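You operate a simulated robot arm through the tools that you are given. There is no shell and no other tool. Be economical: measure what you need, move in short steps, check, and stop when the job is done.

The job below is to be done with a simulated robot arm. You get a single attempt, and the scene is never put back.

Task
Lay the lens from the mat on the nested housing and press it to an even seam.
Fine: slide home for one stroke; pull it out again afterwards.

It is judged by the outcome, as a careful person would: the job done as asked, and still so three seconds after it is handed in. It fails if anything else is knocked over, pushed out of place, dropped, spilled or broken.

Robot
A 7-joint arm with a two-finger parallel gripper, fixed in place. Base frame: the origin is at the foot of the arm, x ahead of it, y to its left, z up. Units: cm, rad, N and s.
With the tool pointing down near the work surface it reaches from about 20 to 44 cm from the base axis. Its first joint turns from -1.152 to 1.152 rad. Payload 2.4 kg.
Tool frame: the origin (TCP) lies between the finger pads and is the grasp point; the fingertips stand 3 cm ahead of it; z points along the fingers, y is the line along which they close. Largest opening 9.4 cm; finger width 2.8, thickness 1; the body of the gripper, 5 by 9.6 cm, starts 5.5 cm behind the TCP.
Orientation is told as [roll, pitch, yaw] about the base's x, y, z axes, in that order, counted from this pose: with the fingers straight down and closing along the base's y, the tool's x points along the base's -x, its y along +y and its z along -z.

Tools
- The arm moves only by the tool step_arm. Its argument "rows" is a list of rows, each an object of numbers (a shift or turn left out is 0, a gripper value left out holds the last): "x", "y", "z": the shift along the base's x, y, z in cm; "ax", "ay", "az": the turn, a rotation vector about the base's x, y, z in rad; "hand": the finger opening in cm, from 0 to 9.4. In form: [{"x": .., "y": .., "z": .., "ax": .., "ay": .., "az": .., "hand": ..}, ...]. A call has 1 to 10 rows; each row is the pose to reach, as a shift and turn from the pose commanded when the call began. Rows are played at 5 a second. More than 5 cm and 0.15 rad between two rows, or a gripper value outside its range, and nothing of the call is played. A pose out of reach is approached as far as the arm can. The call stops where the force on the tool passes 40 N (or 10 N more than at its start, if that is more) or the arm is blocked; 0.2 s more then pass. Each finger travels about 15.3 cm/s and halts on what it meets, pressing with about 25 N; the grip force reading is that of the motor and also rises with nothing between the fingers. The clock runs only during rows and for 0.2 s after the last one: add rows that repeat a pose to give the fingers time. It gives the time, the measured TCP pose, the force on the tool (base axes), the opening and the grip force at its end, in the units of the frame above (readings bear some noise).
- Cameras (640 x 400 px; columns grow to the right, rows downward): "scene" is fixed at [2.49, 46.91, 143.2]; the picture's right is [-0.84, -0.54, 0.00], its down [-0.37, 0.57, -0.74] and it looks along [0.40, -0.62, -0.68] (base axes); focal length 279 px, centre (320, 200). "wrist" rides on the gripper at [7.6, 1.4, -10.3] in the tool frame; the picture's right is [-0.18, 0.98, 0.00], its down [-0.75, -0.14, -0.64] and it looks along [-0.63, -0.12, 0.77] (tool axes); focal length 243 px, centre (320, 200). There is no depth. A picture from a camera that has moved, and an enlarged one, comes with that camera's place and axes in the base frame and with its lens.
- camera(camera): a new picture of that camera. It takes no simulated time.
- enlarge(camera, box): a new picture of the part [left, top, right, bottom] of that camera's present view, enlarged. It takes no simulated time.
- sign_off(): hands the job in; it is judged then, once.

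Work in short steps. Places have to be worked out from the pictures, the camera data and where the tool is seen: move nearer, look again, correct. Check each grasp and each placing, and mend what went wrong. You have 120 turns and 84 pictures in all, those below and enlarged ones among them. Open the gripper and draw the arm clear of the work before you hand the job in, unless the task says otherwise; then end with one line.

The tools are called after "Call:" as name(argument=value, ...) on one line, values as JSON. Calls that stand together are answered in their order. step_arm: Moves the arm, as the interface text tells. Its arguments: {"type":"object","properties":{"rows":{"type":"array","items":{"type":"object","properties":{"x":{"type":"number"},"y":{"type":"number"},"z":{"type":"number"},"ax":{"type":"number"},"ay":{"type":"number"},"az":{"type":"number"},"hand":{"type":"number"}}}}},"required":["rows"]} The other tools are called the same way: camera (camera) takes a picture; enlarge (camera, box) takes an enlarged picture of a part of a camera's view; sign_off () hands the job in.

At the start:

```text
clock: 0.0
tcp_pos: [33.16, -21.85, 114.07]
tcp_rot: [-0.001, -0.001, 0.001]
wrist_force: [0.3, 0.0, 0.0]
grip_width: 9.41
finger_force: 0.0
```

scene: 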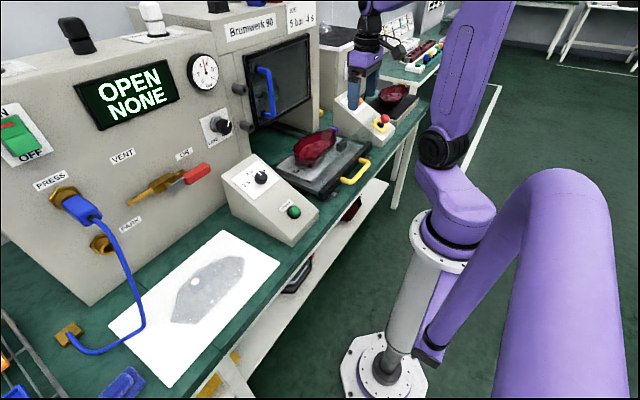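
wrist: 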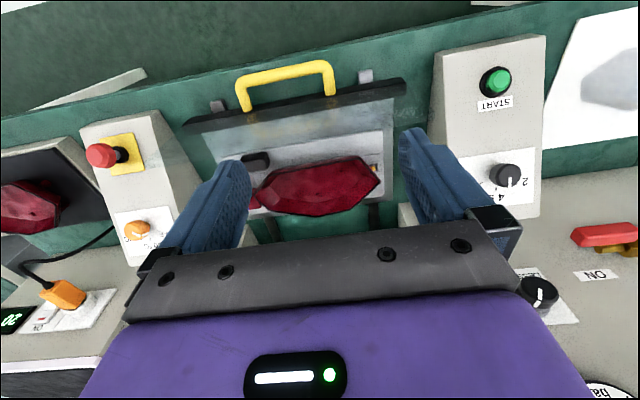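

I'll start by looking closely at the scene: machine panel, slide, housing, mat and lens.

Call:
enlarge(camera="scene", box=[0, 0, 320, 200])

Call:
enlarge(camera="scene", box=[200, 60, 440, 210])

Call:
enlarge(camera="scene", box=[0, 200, 320, 400])

Call:
enlarge(camera="wrist", box=[0, 40, 640, 340])

```text
2.00 times, centred on (160, 100) of scene
camera zoom: at [2.49, 46.91, 143.2], right [-0.84, -0.54, 0.0], down [-0.37, 0.57, -0.74], along [0.4, -0.62, -0.68], focal length 558 px, centre (640, 400)
```

zoom: 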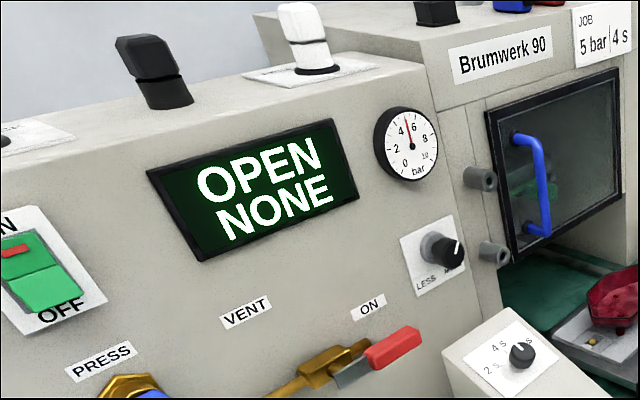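

```text
2.67 times, centred on (320, 135) of scene
camera zoom: at [2.49, 46.91, 143.2], right [-0.84, -0.54, 0.0], down [-0.37, 0.57, -0.74], along [0.4, -0.62, -0.68], focal length 744 px, centre (320, 373)
```

zoom: 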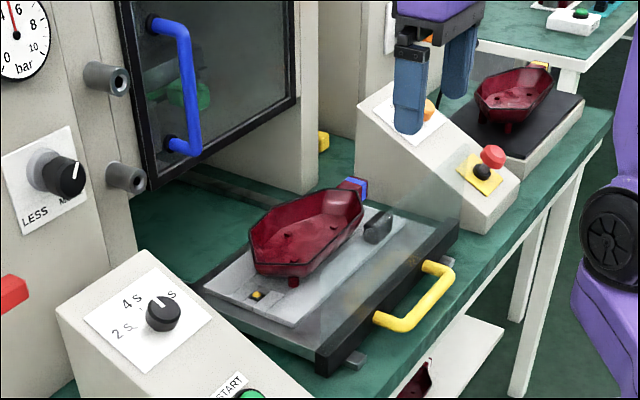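

```text
2.00 times, centred on (160, 300) of scene
camera zoom: at [2.49, 46.91, 143.2], right [-0.84, -0.54, 0.0], down [-0.37, 0.57, -0.74], along [0.4, -0.62, -0.68], focal length 558 px, centre (640, 0)
```

zoom: 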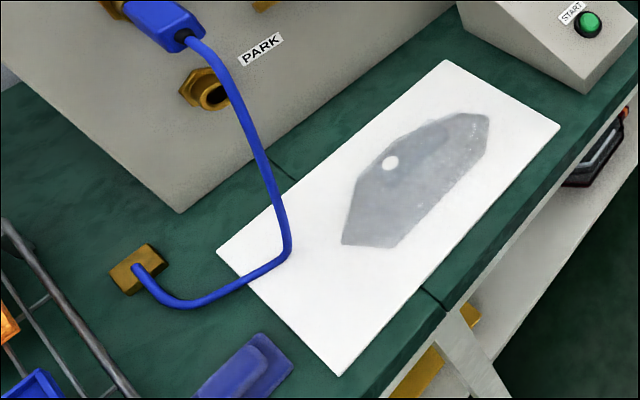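

```text
1.00 times, centred on (320, 190) of wrist
camera zoom: at [25.61, -20.41, 124.4], right [0.18, 0.98, 0.0], down [0.75, -0.14, 0.64], along [0.63, -0.12, -0.77], focal length 243 px, centre (320, 210)
```

zoom: 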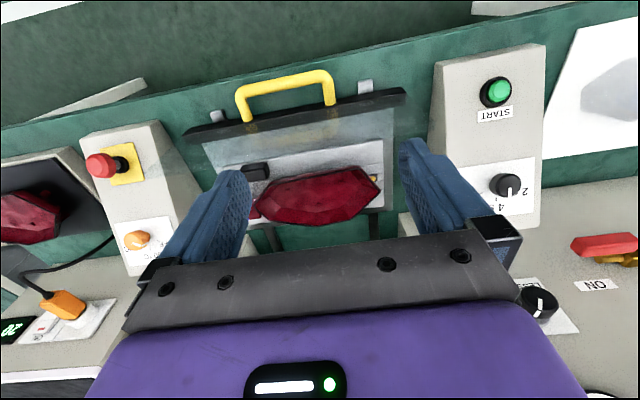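

The nest/housing triangulates to about [51,-25,89], so the bench is at roughly z≈84. I'll zoom the nest and the controls through the wrist camera before moving.

Call:
enlarge(camera="wrist", box=[180, 50, 420, 250])

Call:
enlarge(camera="wrist", box=[420, 20, 640, 220])

Call:
enlarge(camera="scene", box=[265, 110, 385, 200])

Call:
enlarge(camera="scene", box=[150, 240, 270, 340])

```text
2.00 times, centred on (300, 150) of wrist
camera zoom: at [25.61, -20.41, 124.4], right [0.18, 0.98, 0.0], down [0.75, -0.14, 0.64], along [0.63, -0.12, -0.77], focal length 485 px, centre (360, 300)
```

zoom: 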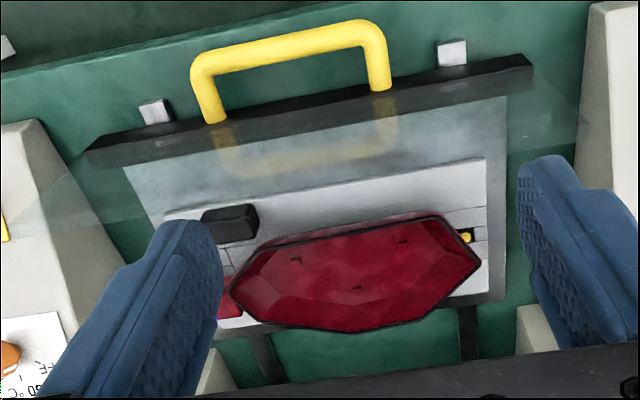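

```text
2.00 times, centred on (530, 120) of wrist
camera zoom: at [25.61, -20.41, 124.4], right [0.18, 0.98, 0.0], down [0.75, -0.14, 0.64], along [0.63, -0.12, -0.77], focal length 485 px, centre (-100, 360)
```

zoom: 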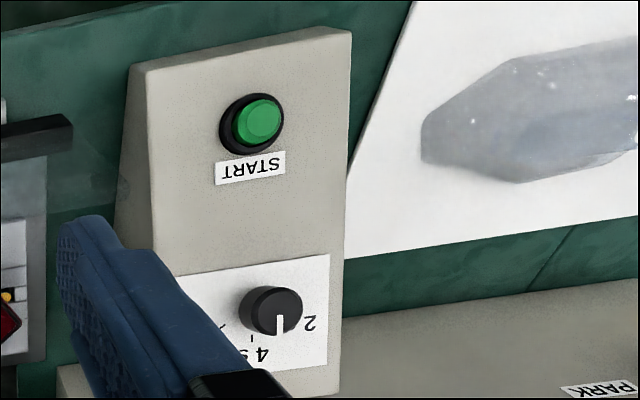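

```text
4.44 times, centred on (325, 155) of scene
camera zoom: at [2.49, 46.91, 143.2], right [-0.84, -0.54, 0.0], down [-0.37, 0.57, -0.74], along [0.4, -0.62, -0.68], focal length 1240 px, centre (298, 400)
```

zoom: 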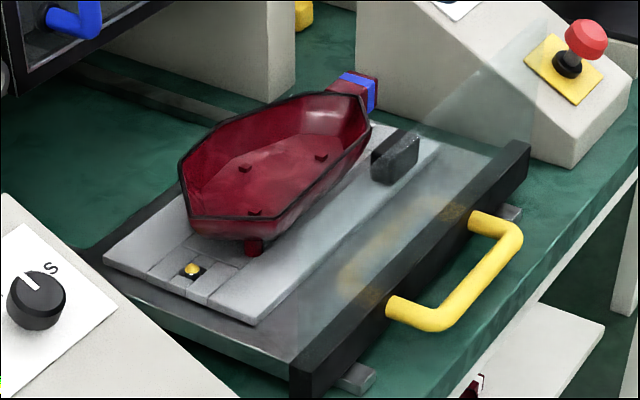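

```text
4.00 times, centred on (210, 290) of scene
camera zoom: at [2.49, 46.91, 143.2], right [-0.84, -0.54, 0.0], down [-0.37, 0.57, -0.74], along [0.4, -0.62, -0.68], focal length 1116 px, centre (760, -160)
```

zoom: 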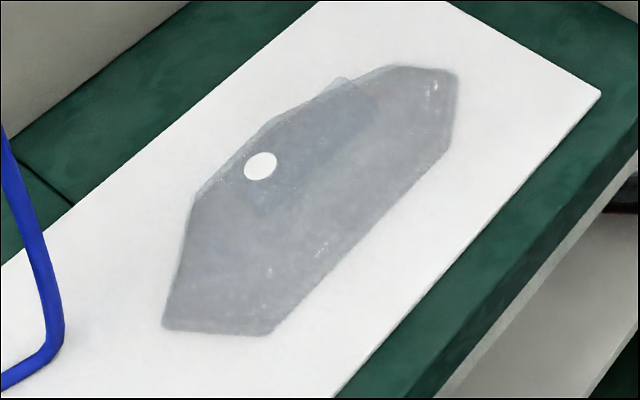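

The slide carries the housing with its blue-striped end toward -y, and a clear guard stands at the handle. I'll move the wrist camera over toward the mat at the same height to measure the lens.

Call:
step_arm(rows=[{"y": 4.5}, {"y": 9}, {"y": 13.5}, {"y": 18}, {"y": 22.5}, {"y": 27}, {"y": 31.5}, {"y": 36}, {"y": 40}, {"y": 40}])

Call:
camera(camera="wrist")

Call:
camera(camera="scene")

```text
clock: 2.2
tcp_pos: [33.32, 17.89, 114.08]
tcp_rot: [0.0, 0.0, 0.001]
wrist_force: [-0.2, 0.3, -0.6]
grip_width: 9.41
finger_force: 0.1
```

```text
73 pictures are left
camera wrist: at [25.71, 19.37, 124.5], right [0.18, 0.98, 0.0], down [0.75, -0.14, 0.64], along [0.63, -0.12, -0.77], focal length 243 px, centre (320, 200)
```

wrist: 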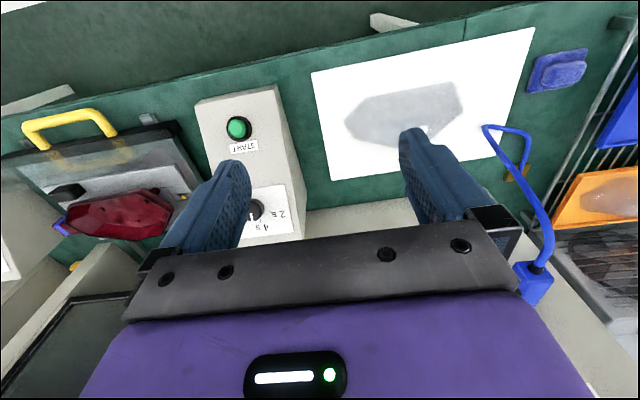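

```text
72 pictures are left
```

scene: 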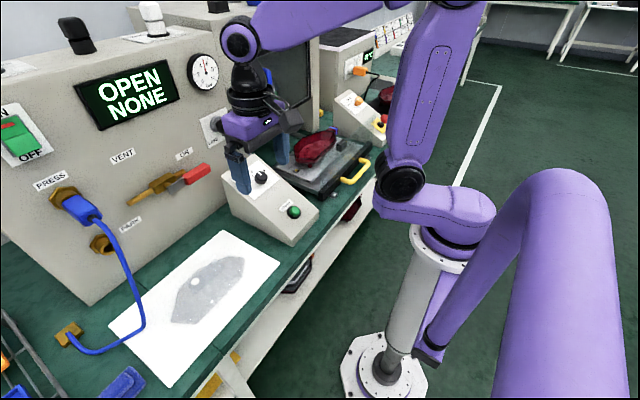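

The lens centre triangulates to about [45,32,79.5]. I'll move above and nearer it for a better look.

Call:
step_arm(rows=[{"y": 4, "x": 1}, {"y": 8, "x": 2}, {"y": 11, "x": 3, "z": -3}, {"y": 12, "x": 4, "z": -7}, {"y": 12, "x": 4, "z": -11}, {"y": 12, "x": 4, "z": -11}])

Call:
camera(camera="wrist")

Call:
camera(camera="scene")

```text
clock: 3.6
tcp_pos: [37.39, 30.09, 103.15]
tcp_rot: [0.0, 0.0, -0.001]
wrist_force: [0.1, 0.1, 0.1]
grip_width: 9.43
finger_force: 0.1
```

```text
71 pictures are left
camera wrist: at [29.73, 31.49, 113.48], right [0.18, 0.98, 0.0], down [0.75, -0.14, 0.64], along [0.63, -0.12, -0.77], focal length 243 px, centre (320, 200)
```

wrist: 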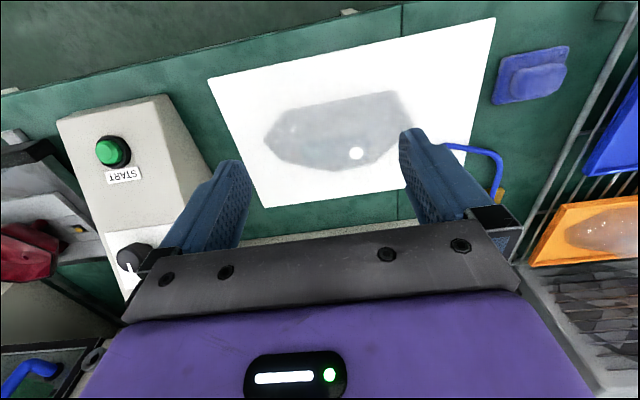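

```text
70 pictures are left
```

scene: 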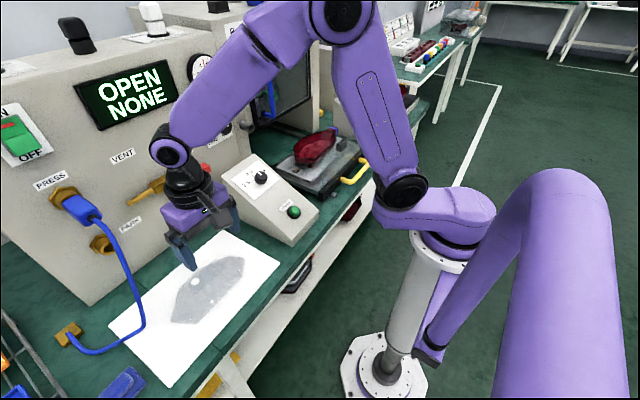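

Enlarging to get the lens outline.

Call:
enlarge(camera="wrist", box=[240, 70, 440, 195])

```text
3.20 times, centred on (340, 132) of wrist
camera zoom: at [29.73, 31.49, 113.48], right [0.18, 0.98, 0.0], down [0.75, -0.14, 0.64], along [0.63, -0.12, -0.77], focal length 776 px, centre (256, 416)
```

zoom: 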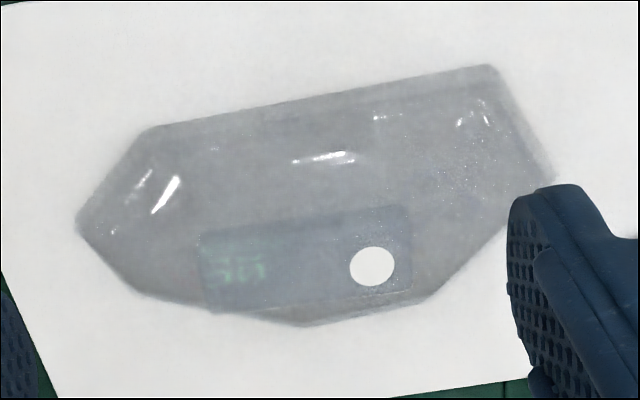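

The dot on the lens triangulates higher than the mat (z≈85), so there may be a film/tab or dome. I'll look from a lower and different viewpoint.

Call:
step_arm(rows=[{"x": -2, "y": -3, "z": -2}, {"x": -4, "y": -5, "z": -5}, {"x": -5, "y": -5, "z": -9}, {"x": -5, "y": -5, "z": -9}])

Call:
camera(camera="wrist")

Call:
enlarge(camera="wrist", box=[280, 40, 480, 165])

```text
clock: 4.6
tcp_pos: [32.3, 25.37, 94.18]
tcp_rot: [0.001, -0.001, -0.001]
wrist_force: [0.0, 0.4, 0.3]
grip_width: 9.41
finger_force: 0.1
```

```text
68 pictures are left
camera wrist: at [24.67, 26.73, 104.47], right [0.18, 0.98, 0.0], down [0.75, -0.14, 0.64], along [0.63, -0.12, -0.77], focal length 243 px, centre (320, 200)
```

wrist: 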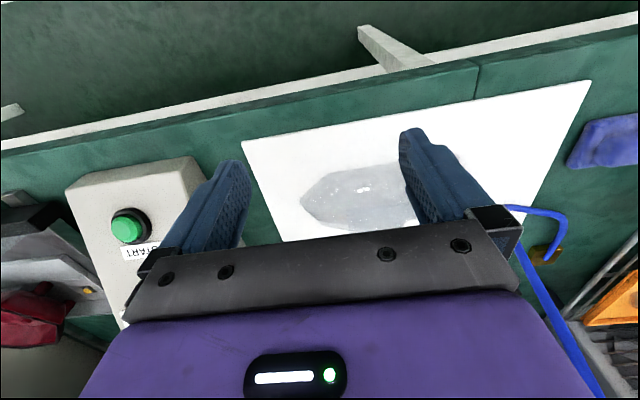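

```text
3.20 times, centred on (380, 102) of wrist
camera zoom: at [24.67, 26.73, 104.47], right [0.18, 0.98, 0.0], down [0.75, -0.14, 0.64], along [0.63, -0.12, -0.77], focal length 776 px, centre (128, 512)
```

zoom: 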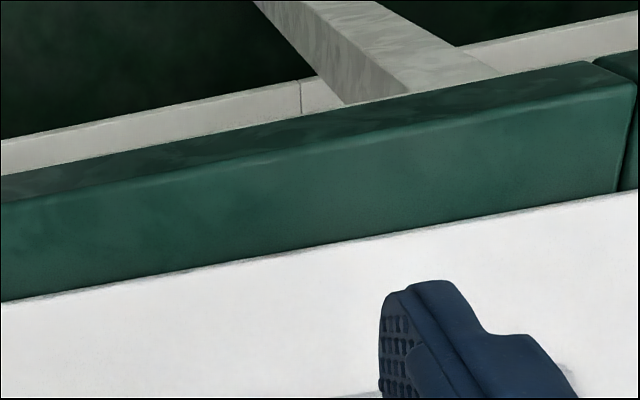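

The lens is partly hidden; shift forward and left so it comes between the fingers.

Call:
step_arm(rows=[{"x": 4, "y": 3}, {"x": 8, "y": 6}, {"x": 8, "y": 6}])

Call:
enlarge(camera="wrist", box=[220, 60, 460, 210])

Call:
enlarge(camera="scene", box=[140, 170, 300, 340])

```text
clock: 5.4
tcp_pos: [40.48, 31.32, 94.1]
tcp_rot: [0.001, 0.0, 0.003]
wrist_force: [0.2, 0.1, -0.2]
grip_width: 9.39
finger_force: 0.1
```

```text
2.67 times, centred on (340, 135) of wrist
camera zoom: at [32.79, 32.76, 104.4], right [0.18, 0.98, 0.0], down [0.75, -0.14, 0.64], along [0.63, -0.12, -0.77], focal length 647 px, centre (267, 373)
```

zoom: 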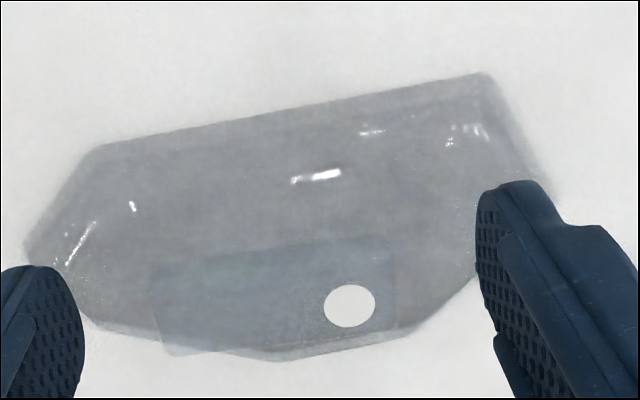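

```text
2.35 times, centred on (220, 255) of scene
camera zoom: at [2.49, 46.91, 143.2], right [-0.84, -0.54, 0.0], down [-0.37, 0.57, -0.74], along [0.4, -0.62, -0.68], focal length 657 px, centre (555, 71)
```

zoom: 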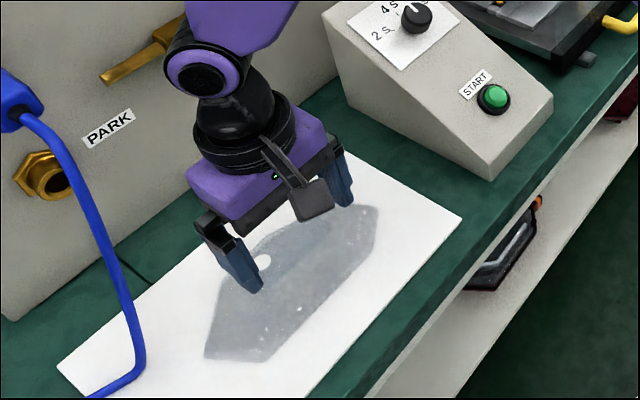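

Triangulation suggests the lens rim is at z≈80 on the near edge, but features on its far part reach z≈84–87. I'll take a low, oblique look by tilting the tool.

Call:
step_arm(rows=[{"x": -3, "z": 1, "ay": -0.12}, {"x": -6, "z": 1, "ay": -0.24}, {"x": -8, "z": 1, "ay": -0.36}, {"x": -10, "z": 0, "ay": -0.48}, {"x": -10, "z": -1, "ay": -0.6}, {"x": -10, "z": -1, "ay": -0.6}])

Call:
camera(camera="wrist")

```text
clock: 6.8
tcp_pos: [30.28, 31.17, 93.17]
tcp_rot: [-0.003, -0.599, 0.001]
wrist_force: [-0.5, -0.2, -0.8]
grip_width: 9.42
finger_force: 0.0
```

```text
64 pictures are left
camera wrist: at [18.1, 32.57, 97.32], right [0.15, 0.98, 0.1], down [0.26, -0.14, 0.96], along [0.95, -0.12, -0.28], focal length 243 px, centre (320, 200)
```

wrist: 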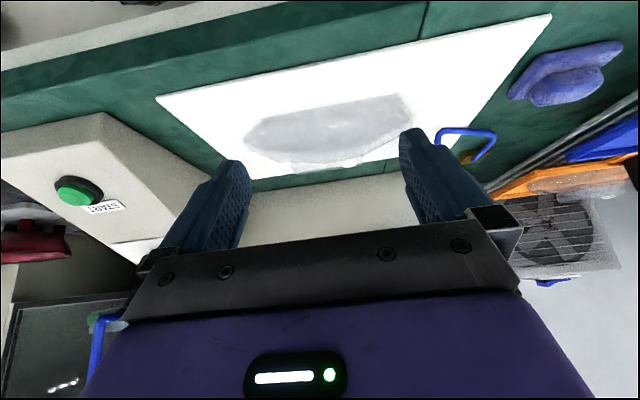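

Call:
enlarge(camera="wrist", box=[230, 80, 430, 205])

```text
3.20 times, centred on (330, 142) of wrist
camera zoom: at [18.1, 32.57, 97.32], right [0.15, 0.98, 0.1], down [0.26, -0.14, 0.96], along [0.95, -0.12, -0.28], focal length 776 px, centre (288, 384)
```

zoom: 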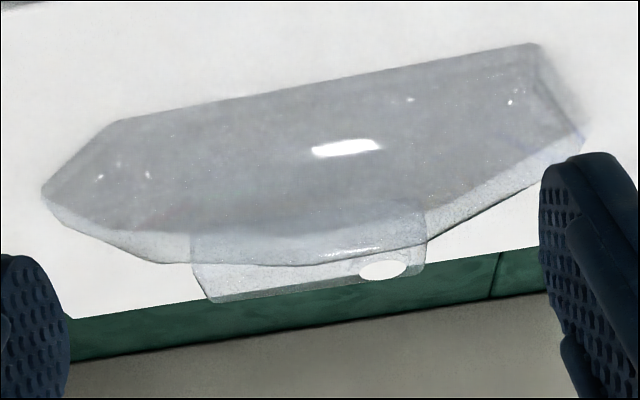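

A clear tab with a white dot stands up from the lens (about 9 cm wide, from z≈82 to 85). I'll zoom further to read the lens's cross-section.

Call:
enlarge(camera="wrist", box=[235, 105, 315, 180])

Call:
enlarge(camera="wrist", box=[335, 85, 420, 170])

```text
5.33 times, centred on (275, 142) of wrist
camera zoom: at [18.1, 32.57, 97.32], right [0.15, 0.98, 0.1], down [0.26, -0.14, 0.96], along [0.95, -0.12, -0.28], focal length 1294 px, centre (560, 507)
```

zoom: 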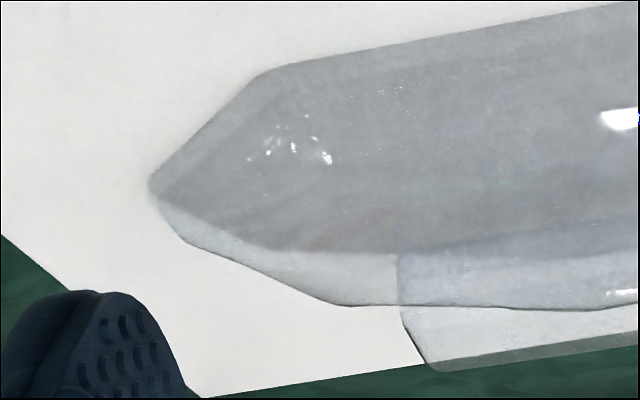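

```text
4.71 times, centred on (378, 128) of wrist
camera zoom: at [18.1, 32.57, 97.32], right [0.15, 0.98, 0.1], down [0.26, -0.14, 0.96], along [0.95, -0.12, -0.28], focal length 1142 px, centre (49, 541)
```

zoom: 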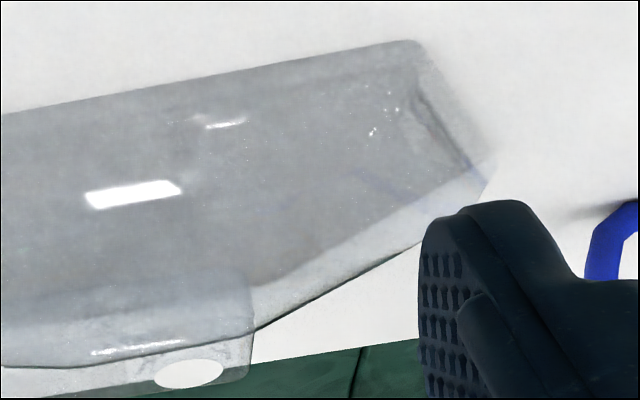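

The lens is dome-up, its flat edge along x≈40.7, about 21×10 cm, too wide to span, and the tab rises near its middle. Look closely at the tab and at the orange bin's lens for comparison.

Call:
enlarge(camera="wrist", box=[280, 130, 370, 186])

Call:
enlarge(camera="wrist", box=[480, 130, 640, 290])

```text
7.11 times, centred on (325, 158) of wrist
camera zoom: at [18.1, 32.57, 97.32], right [0.15, 0.98, 0.1], down [0.26, -0.14, 0.96], along [0.95, -0.12, -0.28], focal length 1725 px, centre (284, 499)
```

zoom: 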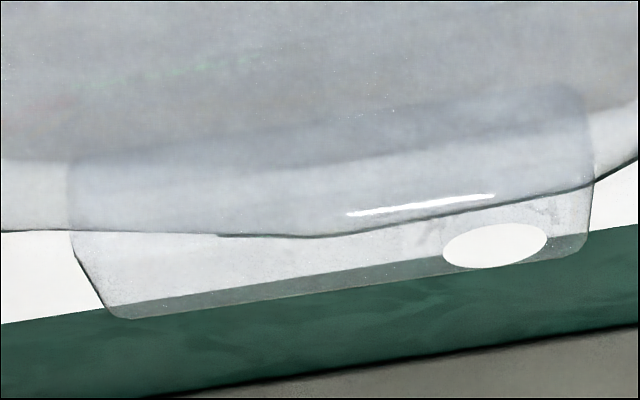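

```text
2.50 times, centred on (560, 210) of wrist
camera zoom: at [18.1, 32.57, 97.32], right [0.15, 0.98, 0.1], down [0.26, -0.14, 0.96], along [0.95, -0.12, -0.28], focal length 606 px, centre (-280, 175)
```

zoom: 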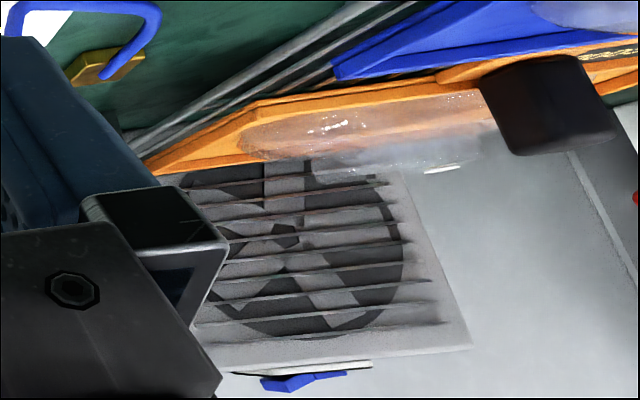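

The tab is actually a clear block (≈4 cm in x, 8.7 cm in y, top at z≈85) with a dot, centred near [45.5,30.7], so I can grip it across x. Before that I'll check the press settings against the job card.

Call:
enlarge(camera="scene", box=[180, 0, 340, 100])

Call:
enlarge(camera="scene", box=[220, 145, 310, 235])

Call:
enlarge(camera="scene", box=[0, 90, 120, 270])

```text
4.00 times, centred on (260, 50) of scene
camera zoom: at [2.49, 46.91, 143.2], right [-0.84, -0.54, 0.0], down [-0.37, 0.57, -0.74], along [0.4, -0.62, -0.68], focal length 1116 px, centre (560, 800)
```

zoom: 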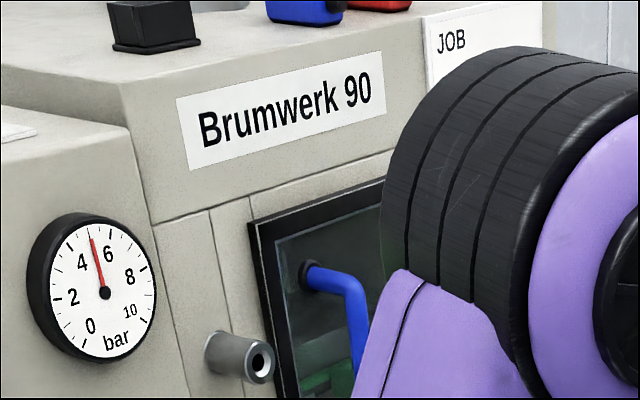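

```text
4.44 times, centred on (265, 190) of scene
camera zoom: at [2.49, 46.91, 143.2], right [-0.84, -0.54, 0.0], down [-0.37, 0.57, -0.74], along [0.4, -0.62, -0.68], focal length 1240 px, centre (564, 244)
```

zoom: 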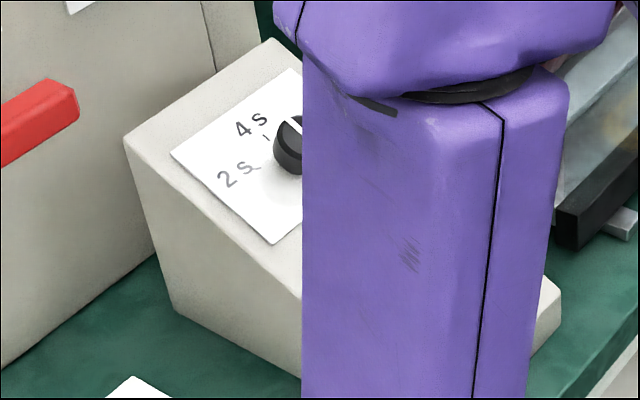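

```text
2.22 times, centred on (60, 180) of scene
camera zoom: at [2.49, 46.91, 143.2], right [-0.84, -0.54, 0.0], down [-0.37, 0.57, -0.74], along [0.4, -0.62, -0.68], focal length 620 px, centre (898, 244)
```

zoom: 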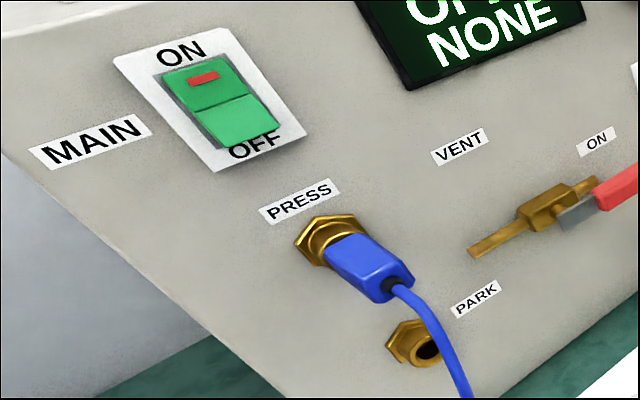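

Main is on, 5 bar, valve at ON, plug in PRESS. The timer still needs a direct look, so I'll untilt, rise and move over the console.

Call:
step_arm(rows=[{"z": 4, "ay": 0.12}, {"z": 8, "y": -2, "ay": 0.24}, {"z": 12, "y": -6, "ay": 0.36}, {"z": 14, "y": -10, "x": 2, "ay": 0.48}, {"z": 14, "y": -14, "x": 4, "ay": 0.6}, {"z": 14, "y": -18, "x": 6, "ay": 0.6}, {"z": 14, "y": -22, "x": 9, "ay": 0.6}, {"z": 14, "y": -26, "x": 10, "ay": 0.6}, {"z": 14, "y": -29, "x": 10, "ay": 0.6}, {"z": 14, "y": -29, "x": 10, "ay": 0.6}])

Call:
camera(camera="wrist")

```text
refused: row 3 steps farther than a row can; nothing moved
```

```text
55 pictures are left
camera wrist: at [18.1, 32.57, 97.32], right [0.15, 0.98, 0.1], down [0.26, -0.14, 0.96], along [0.95, -0.12, -0.28], focal length 243 px, centre (320, 200)
```

wrist: 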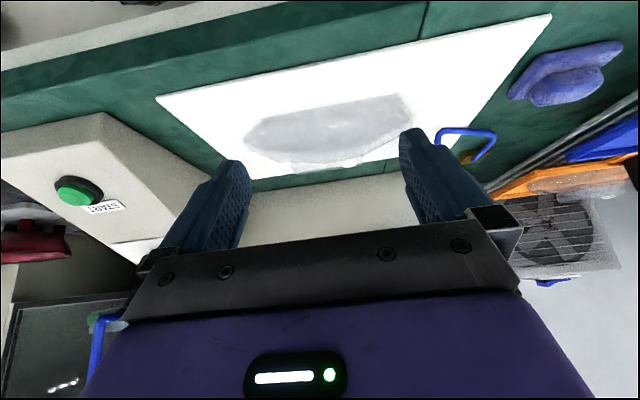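

Steps were too long; resend with smaller steps (and move first, picture after).

Call:
step_arm(rows=[{"z": 4, "ay": 0.12}, {"z": 8, "y": -2, "ay": 0.24}, {"z": 11, "y": -5, "ay": 0.36}, {"z": 14, "y": -8, "x": 2, "ay": 0.48}, {"z": 14, "y": -12, "x": 4, "ay": 0.6}, {"z": 14, "y": -16, "x": 6, "ay": 0.6}, {"z": 14, "y": -20, "x": 8, "ay": 0.6}, {"z": 14, "y": -24, "x": 10, "ay": 0.6}, {"z": 14, "y": -28.5, "x": 10, "ay": 0.6}, {"z": 14, "y": -28.5, "x": 10, "ay": 0.6}])

```text
clock: 9.0
tcp_pos: [40.31, 2.47, 107.05]
tcp_rot: [-0.001, -0.001, 0.0]
wrist_force: [-0.2, -0.6, -0.6]
grip_width: 9.43
finger_force: 0.1
```

Call:
camera(camera="wrist")

```text
54 pictures are left
camera wrist: at [32.65, 4.0, 117.37], right [0.18, 0.98, 0.0], down [0.75, -0.14, 0.64], along [0.63, -0.12, -0.77], focal length 243 px, centre (320, 200)
```

wrist: 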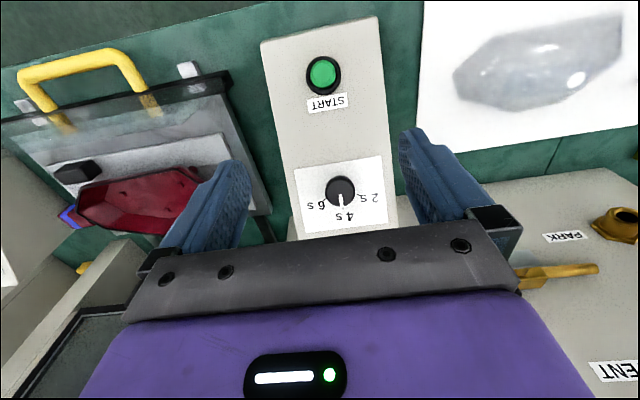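

The timer is on 4 s, matching the card. Now inspect the nest and guard from above.

Call:
step_arm(rows=[{"y": -4.5}, {"y": -9}, {"y": -13.5}, {"y": -18}, {"y": -22.5}, {"y": -27}, {"y": -28, "x": 2}, {"y": -28, "x": 2}])

Call:
camera(camera="wrist")

Call:
enlarge(camera="wrist", box=[220, 60, 440, 210])

```text
clock: 10.8
tcp_pos: [42.28, -25.46, 106.99]
tcp_rot: [-0.001, 0.0, 0.0]
wrist_force: [0.0, -0.1, -0.2]
grip_width: 9.39
finger_force: 0.0
```

```text
53 pictures are left
camera wrist: at [34.69, -23.9, 117.26], right [0.18, 0.98, 0.0], down [0.75, -0.14, 0.64], along [0.63, -0.12, -0.77], focal length 243 px, centre (320, 200)
```

wrist: 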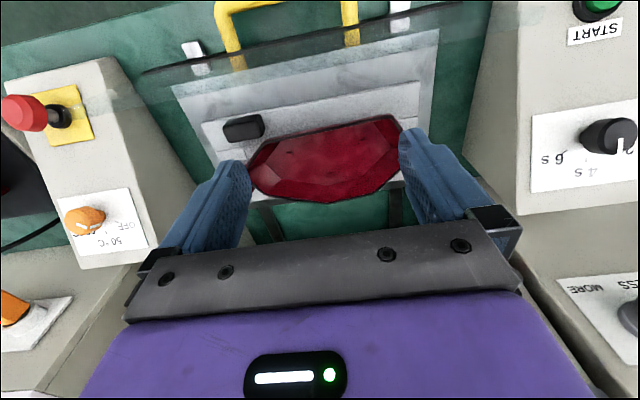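

```text
2.67 times, centred on (330, 135) of wrist
camera zoom: at [34.69, -23.9, 117.26], right [0.18, 0.98, 0.0], down [0.75, -0.14, 0.64], along [0.63, -0.12, -0.77], focal length 647 px, centre (293, 373)
```

zoom: 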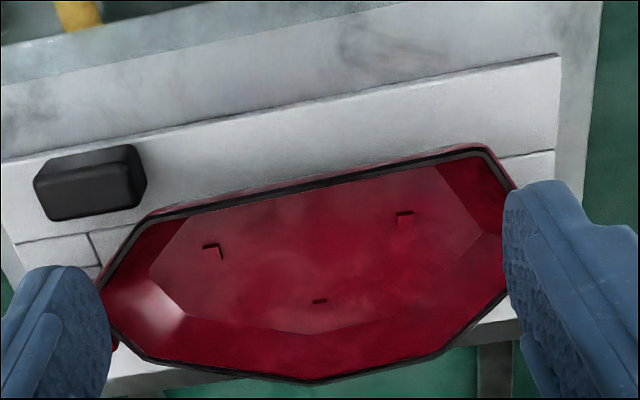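

Nest seen: the housing rim is at z≈90.2, near edge from about (46.6,-32.8) to (46.1,-17.9), and same orientation as the lens. Now back to the lens, yawing the tool +90° so the fingers close along x.

Call:
step_arm(rows=[{"y": 4.5, "z": 2, "az": 0.14}, {"y": 9, "z": 4, "az": 0.28}, {"y": 13.5, "z": 4, "az": 0.42}, {"y": 18, "z": 4, "az": 0.56}, {"y": 22.5, "z": 4, "az": 0.7}, {"y": 27, "z": 4, "az": 0.84}, {"y": 31.5, "z": 4, "az": 0.98}, {"y": 36, "z": 4, "az": 1.12}, {"y": 40.5, "z": 4, "az": 1.26}, {"y": 40.5, "z": 4, "az": 1.26}])

Call:
step_arm(rows=[{"y": 4.5, "az": 0.14}, {"y": 9, "az": 0.28}, {"y": 13, "az": 0.311}, {"y": 15.5, "x": 2, "z": -3, "az": 0.311}, {"y": 15.5, "x": 2, "z": -3, "az": 0.311}])

Call:
camera(camera="wrist")

Call:
camera(camera="scene")

```text
clock: 13.0
tcp_pos: [42.29, 15.23, 111.34]
tcp_rot: [0.001, 0.0, 1.262]
wrist_force: [1.0, -0.1, -0.2]
grip_width: 9.39
finger_force: 0.1
```

```text
clock: 14.2
tcp_pos: [44.59, 30.54, 108.24]
tcp_rot: [-0.001, 0.0, 1.574]
wrist_force: [-0.8, -0.7, -0.5]
grip_width: 9.41
finger_force: 0.1
```

```text
51 pictures are left
camera wrist: at [43.05, 23.02, 118.43], right [-0.98, 0.18, 0.0], down [0.14, 0.75, 0.64], along [0.12, 0.63, -0.77], focal length 243 px, centre (320, 200)
```

wrist: 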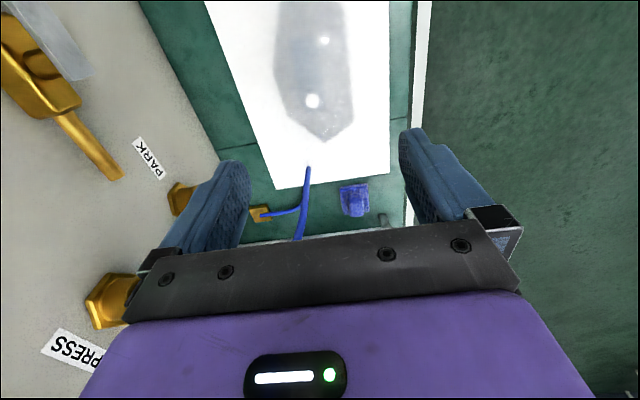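

```text
50 pictures are left
```

scene: 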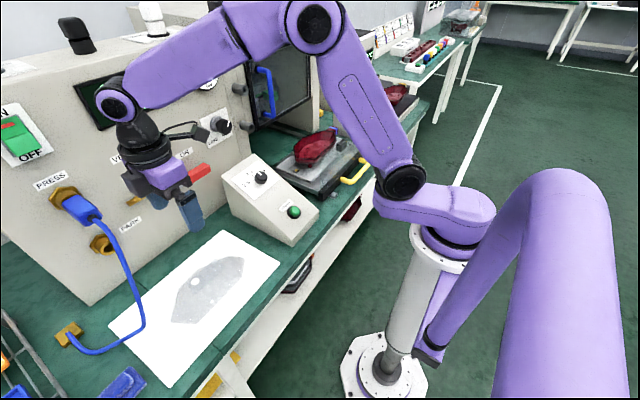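

Descend to z≈95 above the block and look again.

Call:
step_arm(rows=[{"x": 0.9, "z": -4}, {"x": 0.9, "z": -8}, {"x": 0.9, "z": -12}, {"x": 0.9, "z": -14}, {"x": 0.9, "z": -14}])

Call:
camera(camera="wrist")

Call:
enlarge(camera="wrist", box=[220, 50, 420, 200])

```text
clock: 15.4
tcp_pos: [45.35, 30.54, 94.11]
tcp_rot: [-0.001, 0.0, 1.571]
wrist_force: [0.8, 0.4, 0.3]
grip_width: 9.39
finger_force: 0.0
```

```text
49 pictures are left
camera wrist: at [43.79, 23.0, 104.33], right [-0.98, 0.18, 0.0], down [0.14, 0.75, 0.64], along [0.12, 0.63, -0.77], focal length 243 px, centre (320, 200)
```

wrist: 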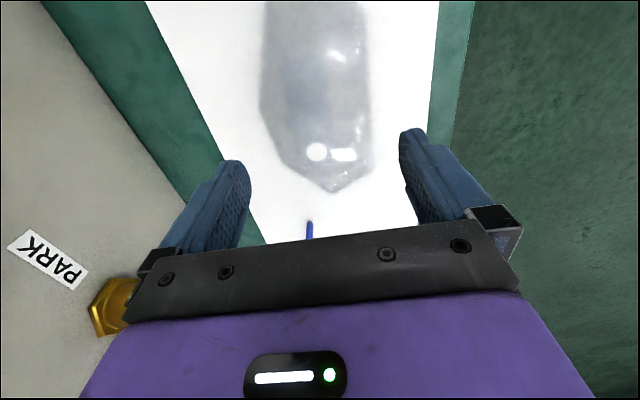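

```text
2.67 times, centred on (320, 125) of wrist
camera zoom: at [43.79, 23.0, 104.33], right [-0.98, 0.18, 0.0], down [0.14, 0.75, 0.64], along [0.12, 0.63, -0.77], focal length 647 px, centre (320, 400)
```

zoom: 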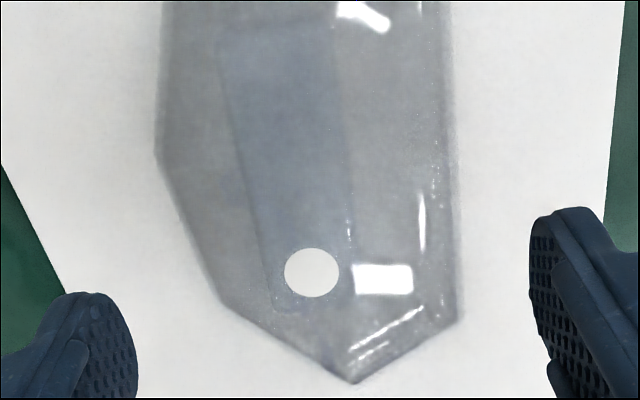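

Block appears to span x≈44.3–47.5, y≈26–35. Centre the tool at x≈45.9, y≈31 and descend to fingertips just above the block.

Call:
step_arm(rows=[{"x": 0.55, "y": 0.4, "z": -3}, {"x": 0.55, "y": 0.4, "z": -5}, {"x": 0.55, "y": 0.4, "z": -6}, {"x": 0.55, "y": 0.4, "z": -6}])

Call:
enlarge(camera="wrist", box=[200, 60, 440, 210])

Call:
enlarge(camera="scene", box=[140, 190, 280, 330])

```text
clock: 16.4
tcp_pos: [45.69, 31.06, 88.22]
tcp_rot: [0.002, 0.001, 1.57]
wrist_force: [-0.3, 0.7, -0.4]
grip_width: 9.38
finger_force: 0.0
```

```text
2.67 times, centred on (320, 135) of wrist
camera zoom: at [44.23, 23.5, 98.38], right [-0.98, 0.18, 0.0], down [0.14, 0.75, 0.64], along [0.12, 0.63, -0.77], focal length 647 px, centre (320, 373)
```

zoom: 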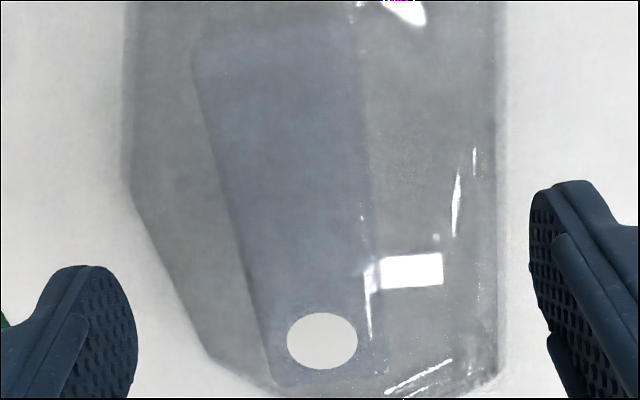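

```text
2.86 times, centred on (210, 260) of scene
camera zoom: at [2.49, 46.91, 143.2], right [-0.84, -0.54, 0.0], down [-0.37, 0.57, -0.74], along [0.4, -0.62, -0.68], focal length 797 px, centre (634, 29)
```

zoom: 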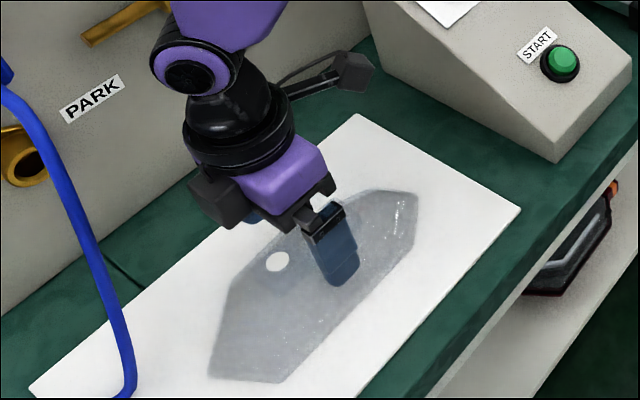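

Fingers straddle the block well; its centre is x≈45.9. Descend in small steps to fingertips about z≈82.9 watching force.

Call:
step_arm(rows=[{"x": 0.15, "z": -0.8}, {"x": 0.15, "z": -1.5}, {"x": 0.15, "z": -2}, {"x": 0.15, "z": -2.3}, {"x": 0.15, "z": -2.3}])

Call:
enlarge(camera="wrist", box=[200, 60, 440, 210])

Call:
enlarge(camera="scene", box=[170, 220, 260, 310])

```text
clock: 17.6
tcp_pos: [45.9, 31.04, 85.83]
tcp_rot: [0.001, -0.001, 1.57]
wrist_force: [0.2, -0.1, 0.2]
grip_width: 9.42
finger_force: 0.0
```

```text
2.67 times, centred on (320, 135) of wrist
camera zoom: at [44.42, 23.43, 96.1], right [-0.98, 0.18, 0.0], down [0.14, 0.75, 0.64], along [0.12, 0.63, -0.77], focal length 647 px, centre (320, 373)
```

zoom: 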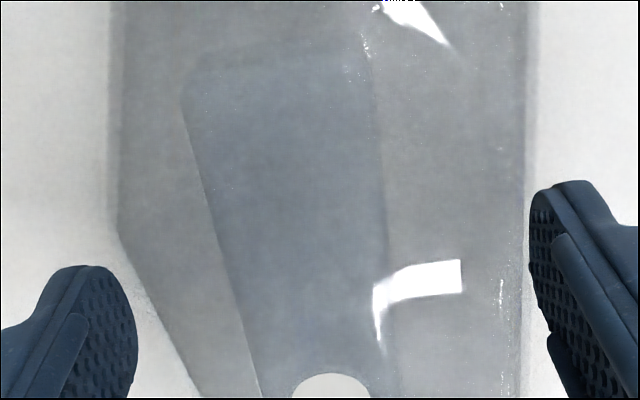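

```text
4.44 times, centred on (215, 265) of scene
camera zoom: at [2.49, 46.91, 143.2], right [-0.84, -0.54, 0.0], down [-0.37, 0.57, -0.74], along [0.4, -0.62, -0.68], focal length 1240 px, centre (787, -89)
```

zoom: 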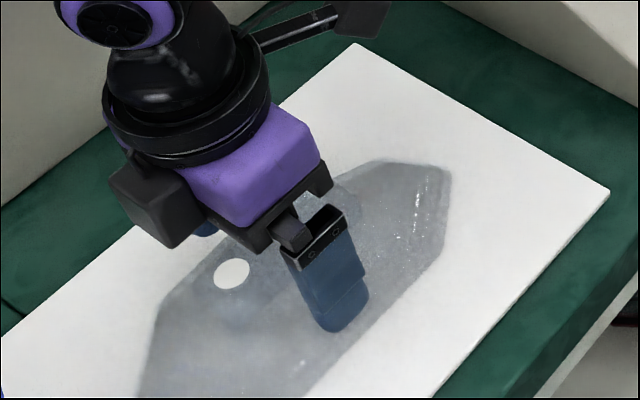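

No contact force; close the fingers onto the block and check the opening.

Call:
step_arm(rows=[{"hand": 6}, {"hand": 4.5}, {"hand": 3}, {"hand": 1.5}, {"hand": 1.5}, {"hand": 1.5}])

Call:
enlarge(camera="wrist", box=[200, 60, 440, 210])

```text
clock: 19.0
tcp_pos: [45.87, 31.0, 85.97]
tcp_rot: [-0.003, -0.003, 1.57]
wrist_force: [-4.9, -3.3, 37.7]
grip_width: 7.05
finger_force: 25.4
```

```text
2.67 times, centred on (320, 135) of wrist
camera zoom: at [44.41, 23.44, 96.24], right [-0.98, 0.18, 0.0], down [0.14, 0.75, 0.64], along [0.12, 0.63, -0.77], focal length 647 px, centre (320, 373)
```

zoom: 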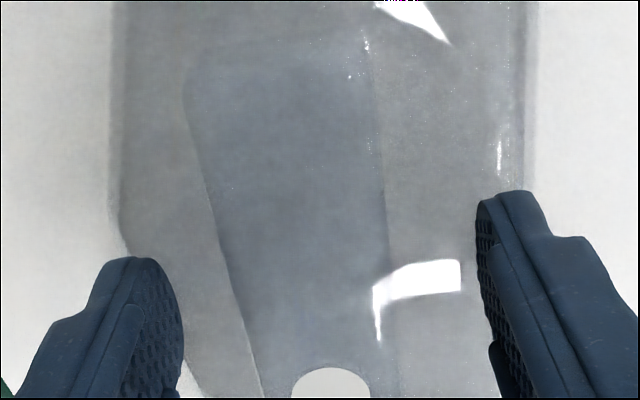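

The fingers met the sloping dome at 7 cm opening (upward force 38 N), so I'm too low. Reopen, rise, and close again higher.

Call:
step_arm(rows=[{"hand": 9.4}, {"hand": 9.4}, {"hand": 9.4, "z": 0.5}, {"hand": 9.4, "z": 1.0}, {"hand": 9.4, "z": 1.0}])

Call:
step_arm(rows=[{"hand": 7}, {"hand": 6}, {"hand": 5}, {"hand": 4.4}, {"hand": 4.4}])

```text
clock: 20.2
tcp_pos: [45.86, 30.94, 86.93]
tcp_rot: [0.0, -0.001, 1.572]
wrist_force: [1.1, -0.2, -0.2]
grip_width: 9.41
finger_force: 0.1
```

```text
clock: 21.4
tcp_pos: [45.89, 30.95, 86.81]
tcp_rot: [-0.001, 0.001, 1.571]
wrist_force: [0.0, -0.2, 0.5]
grip_width: 4.41
finger_force: 0.0
```

Free at 4.4 cm opening. With the narrower opening I try to lower a little more, watching force.

Call:
step_arm(rows=[{"z": -0.2}, {"z": -0.4}, {"z": -0.4}])

Call:
enlarge(camera="wrist", box=[200, 60, 440, 210])

```text
clock: 22.2
tcp_pos: [45.93, 30.95, 86.46]
tcp_rot: [-0.001, 0.0, 1.573]
wrist_force: [-0.6, -0.4, 1.4]
grip_width: 4.39
finger_force: 0.1
```

```text
2.67 times, centred on (320, 135) of wrist
camera zoom: at [44.43, 23.46, 96.7], right [-0.98, 0.18, 0.0], down [0.14, 0.75, 0.64], along [0.12, 0.63, -0.77], focal length 647 px, centre (320, 373)
```

zoom: 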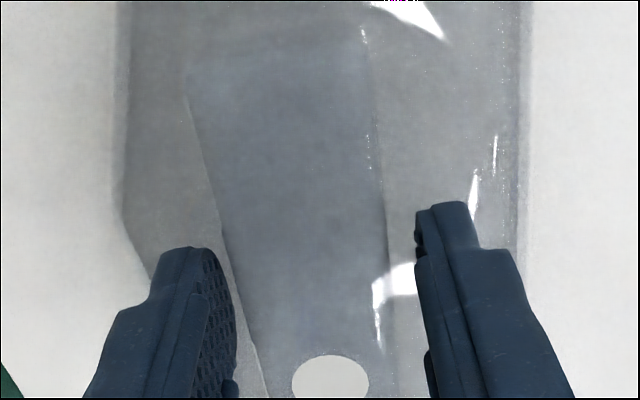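

Fingers flank the block cleanly with no notable force. Close to grip it.

Call:
step_arm(rows=[{"hand": 3.6}, {"hand": 3}, {"hand": 2.4}, {"hand": 2}, {"hand": 2}, {"hand": 2}])

Call:
enlarge(camera="wrist", box=[200, 60, 440, 210])

```text
clock: 23.6
tcp_pos: [45.99, 31.01, 86.32]
tcp_rot: [0.001, 0.0, 1.571]
wrist_force: [-1.0, 0.6, 2.4]
grip_width: 3.3
finger_force: 25.0
```

```text
2.67 times, centred on (320, 135) of wrist
camera zoom: at [44.42, 23.45, 96.7], right [-0.98, 0.18, 0.0], down [0.14, 0.75, 0.64], along [0.12, 0.63, -0.77], focal length 647 px, centre (320, 373)
```

zoom: 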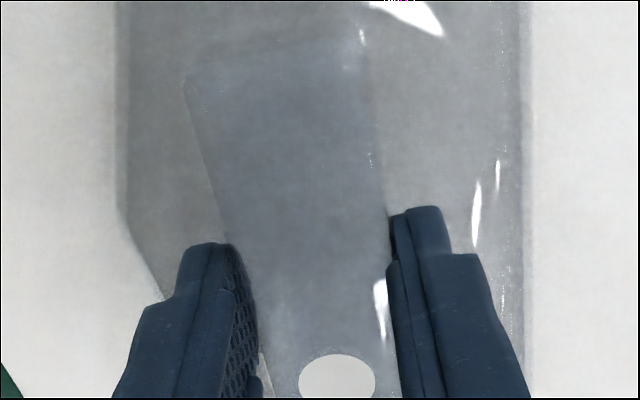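

Gripped on a 3.3 cm wide block. Lift 3 cm and check that the lens comes level.

Call:
step_arm(rows=[{"z": 0.6}, {"z": 1.6}, {"z": 3}, {"z": 4}, {"z": 4}])

Call:
enlarge(camera="scene", box=[140, 190, 280, 330])

```text
clock: 24.8
tcp_pos: [45.74, 31.08, 90.44]
tcp_rot: [0.0, -0.001, 1.573]
wrist_force: [-0.3, 0.5, -1.0]
grip_width: 3.33
finger_force: 25.2
```

```text
2.86 times, centred on (210, 260) of scene
camera zoom: at [2.49, 46.91, 143.2], right [-0.84, -0.54, 0.0], down [-0.37, 0.57, -0.74], along [0.4, -0.62, -0.68], focal length 797 px, centre (634, 29)
```

zoom: 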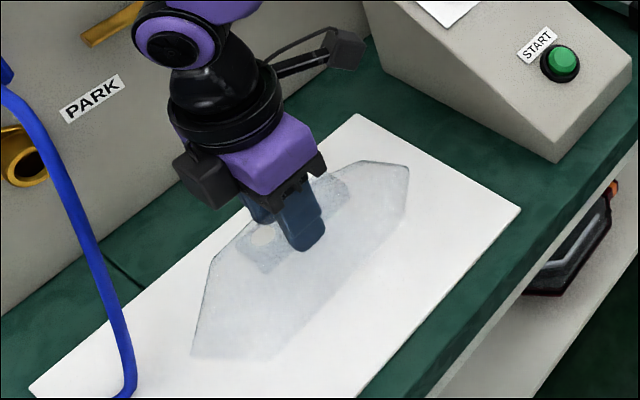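

Lens is lifted level, rim about 6.3 cm below TCP. Before carrying, check the guard glass height at the slide.

Call:
step_arm(rows=[{"z": 4}, {"z": 8}, {"z": 12}, {"z": 16}, {"z": 20}, {"z": 22}, {"z": 22}])

Call:
enlarge(camera="scene", box=[250, 70, 430, 210])

```text
clock: 26.4
tcp_pos: [45.53, 31.02, 112.41]
tcp_rot: [0.0, 0.001, 1.573]
wrist_force: [0.2, -0.1, -1.1]
grip_width: 3.35
finger_force: 24.8
```

```text
2.86 times, centred on (340, 140) of scene
camera zoom: at [2.49, 46.91, 143.2], right [-0.84, -0.54, 0.0], down [-0.37, 0.57, -0.74], along [0.4, -0.62, -0.68], focal length 797 px, centre (263, 371)
```

zoom: 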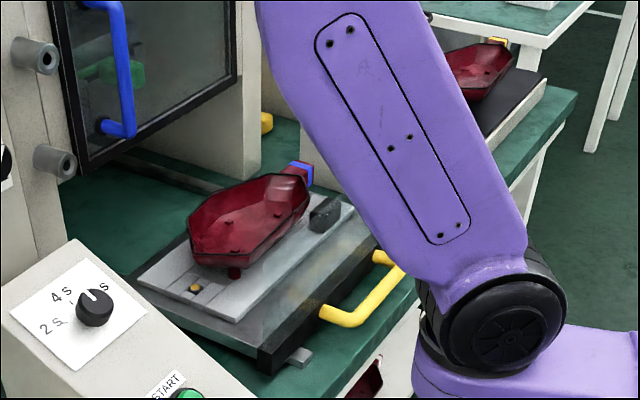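

The guard is low enough (top ≲ z 99) for a carry at z≈112. Carry the lens across to above the nest.

Call:
step_arm(rows=[{"y": -3}, {"y": -7}, {"y": -11}, {"y": -15}, {"y": -19}, {"y": -23}, {"y": -27}, {"y": -31}, {"y": -35}, {"y": -35}])

Call:
step_arm(rows=[{"y": -4, "x": 1}, {"y": -8, "x": 2}, {"y": -12, "x": 3}, {"y": -16, "x": 4}, {"y": -20, "x": 5}, {"y": -22.3, "x": 5.9}, {"y": -22.3, "x": 5.9}])

Call:
camera(camera="wrist")

Call:
camera(camera="scene")

```text
clock: 28.6
tcp_pos: [45.76, -4.08, 112.47]
tcp_rot: [0.0, -0.001, 1.572]
wrist_force: [-0.2, 0.4, -0.5]
grip_width: 3.35
finger_force: 25.2
```

```text
clock: 30.2
tcp_pos: [51.5, -26.37, 112.35]
tcp_rot: [-0.001, -0.001, 1.573]
wrist_force: [0.2, 0.1, -1.0]
grip_width: 3.34
finger_force: 25.1
```

```text
38 pictures are left
camera wrist: at [50.19, -33.87, 122.58], right [-0.98, 0.18, 0.0], down [0.14, 0.75, 0.64], along [0.12, 0.63, -0.77], focal length 243 px, centre (320, 200)
```

wrist: 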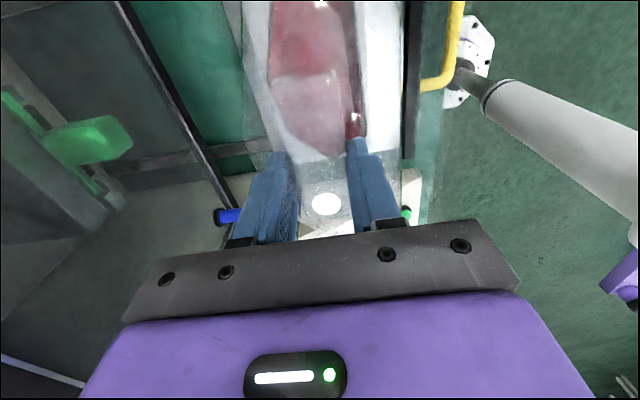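

```text
37 pictures are left
```

scene: 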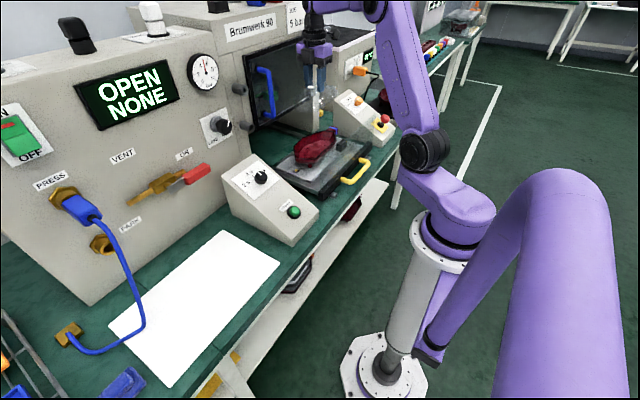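

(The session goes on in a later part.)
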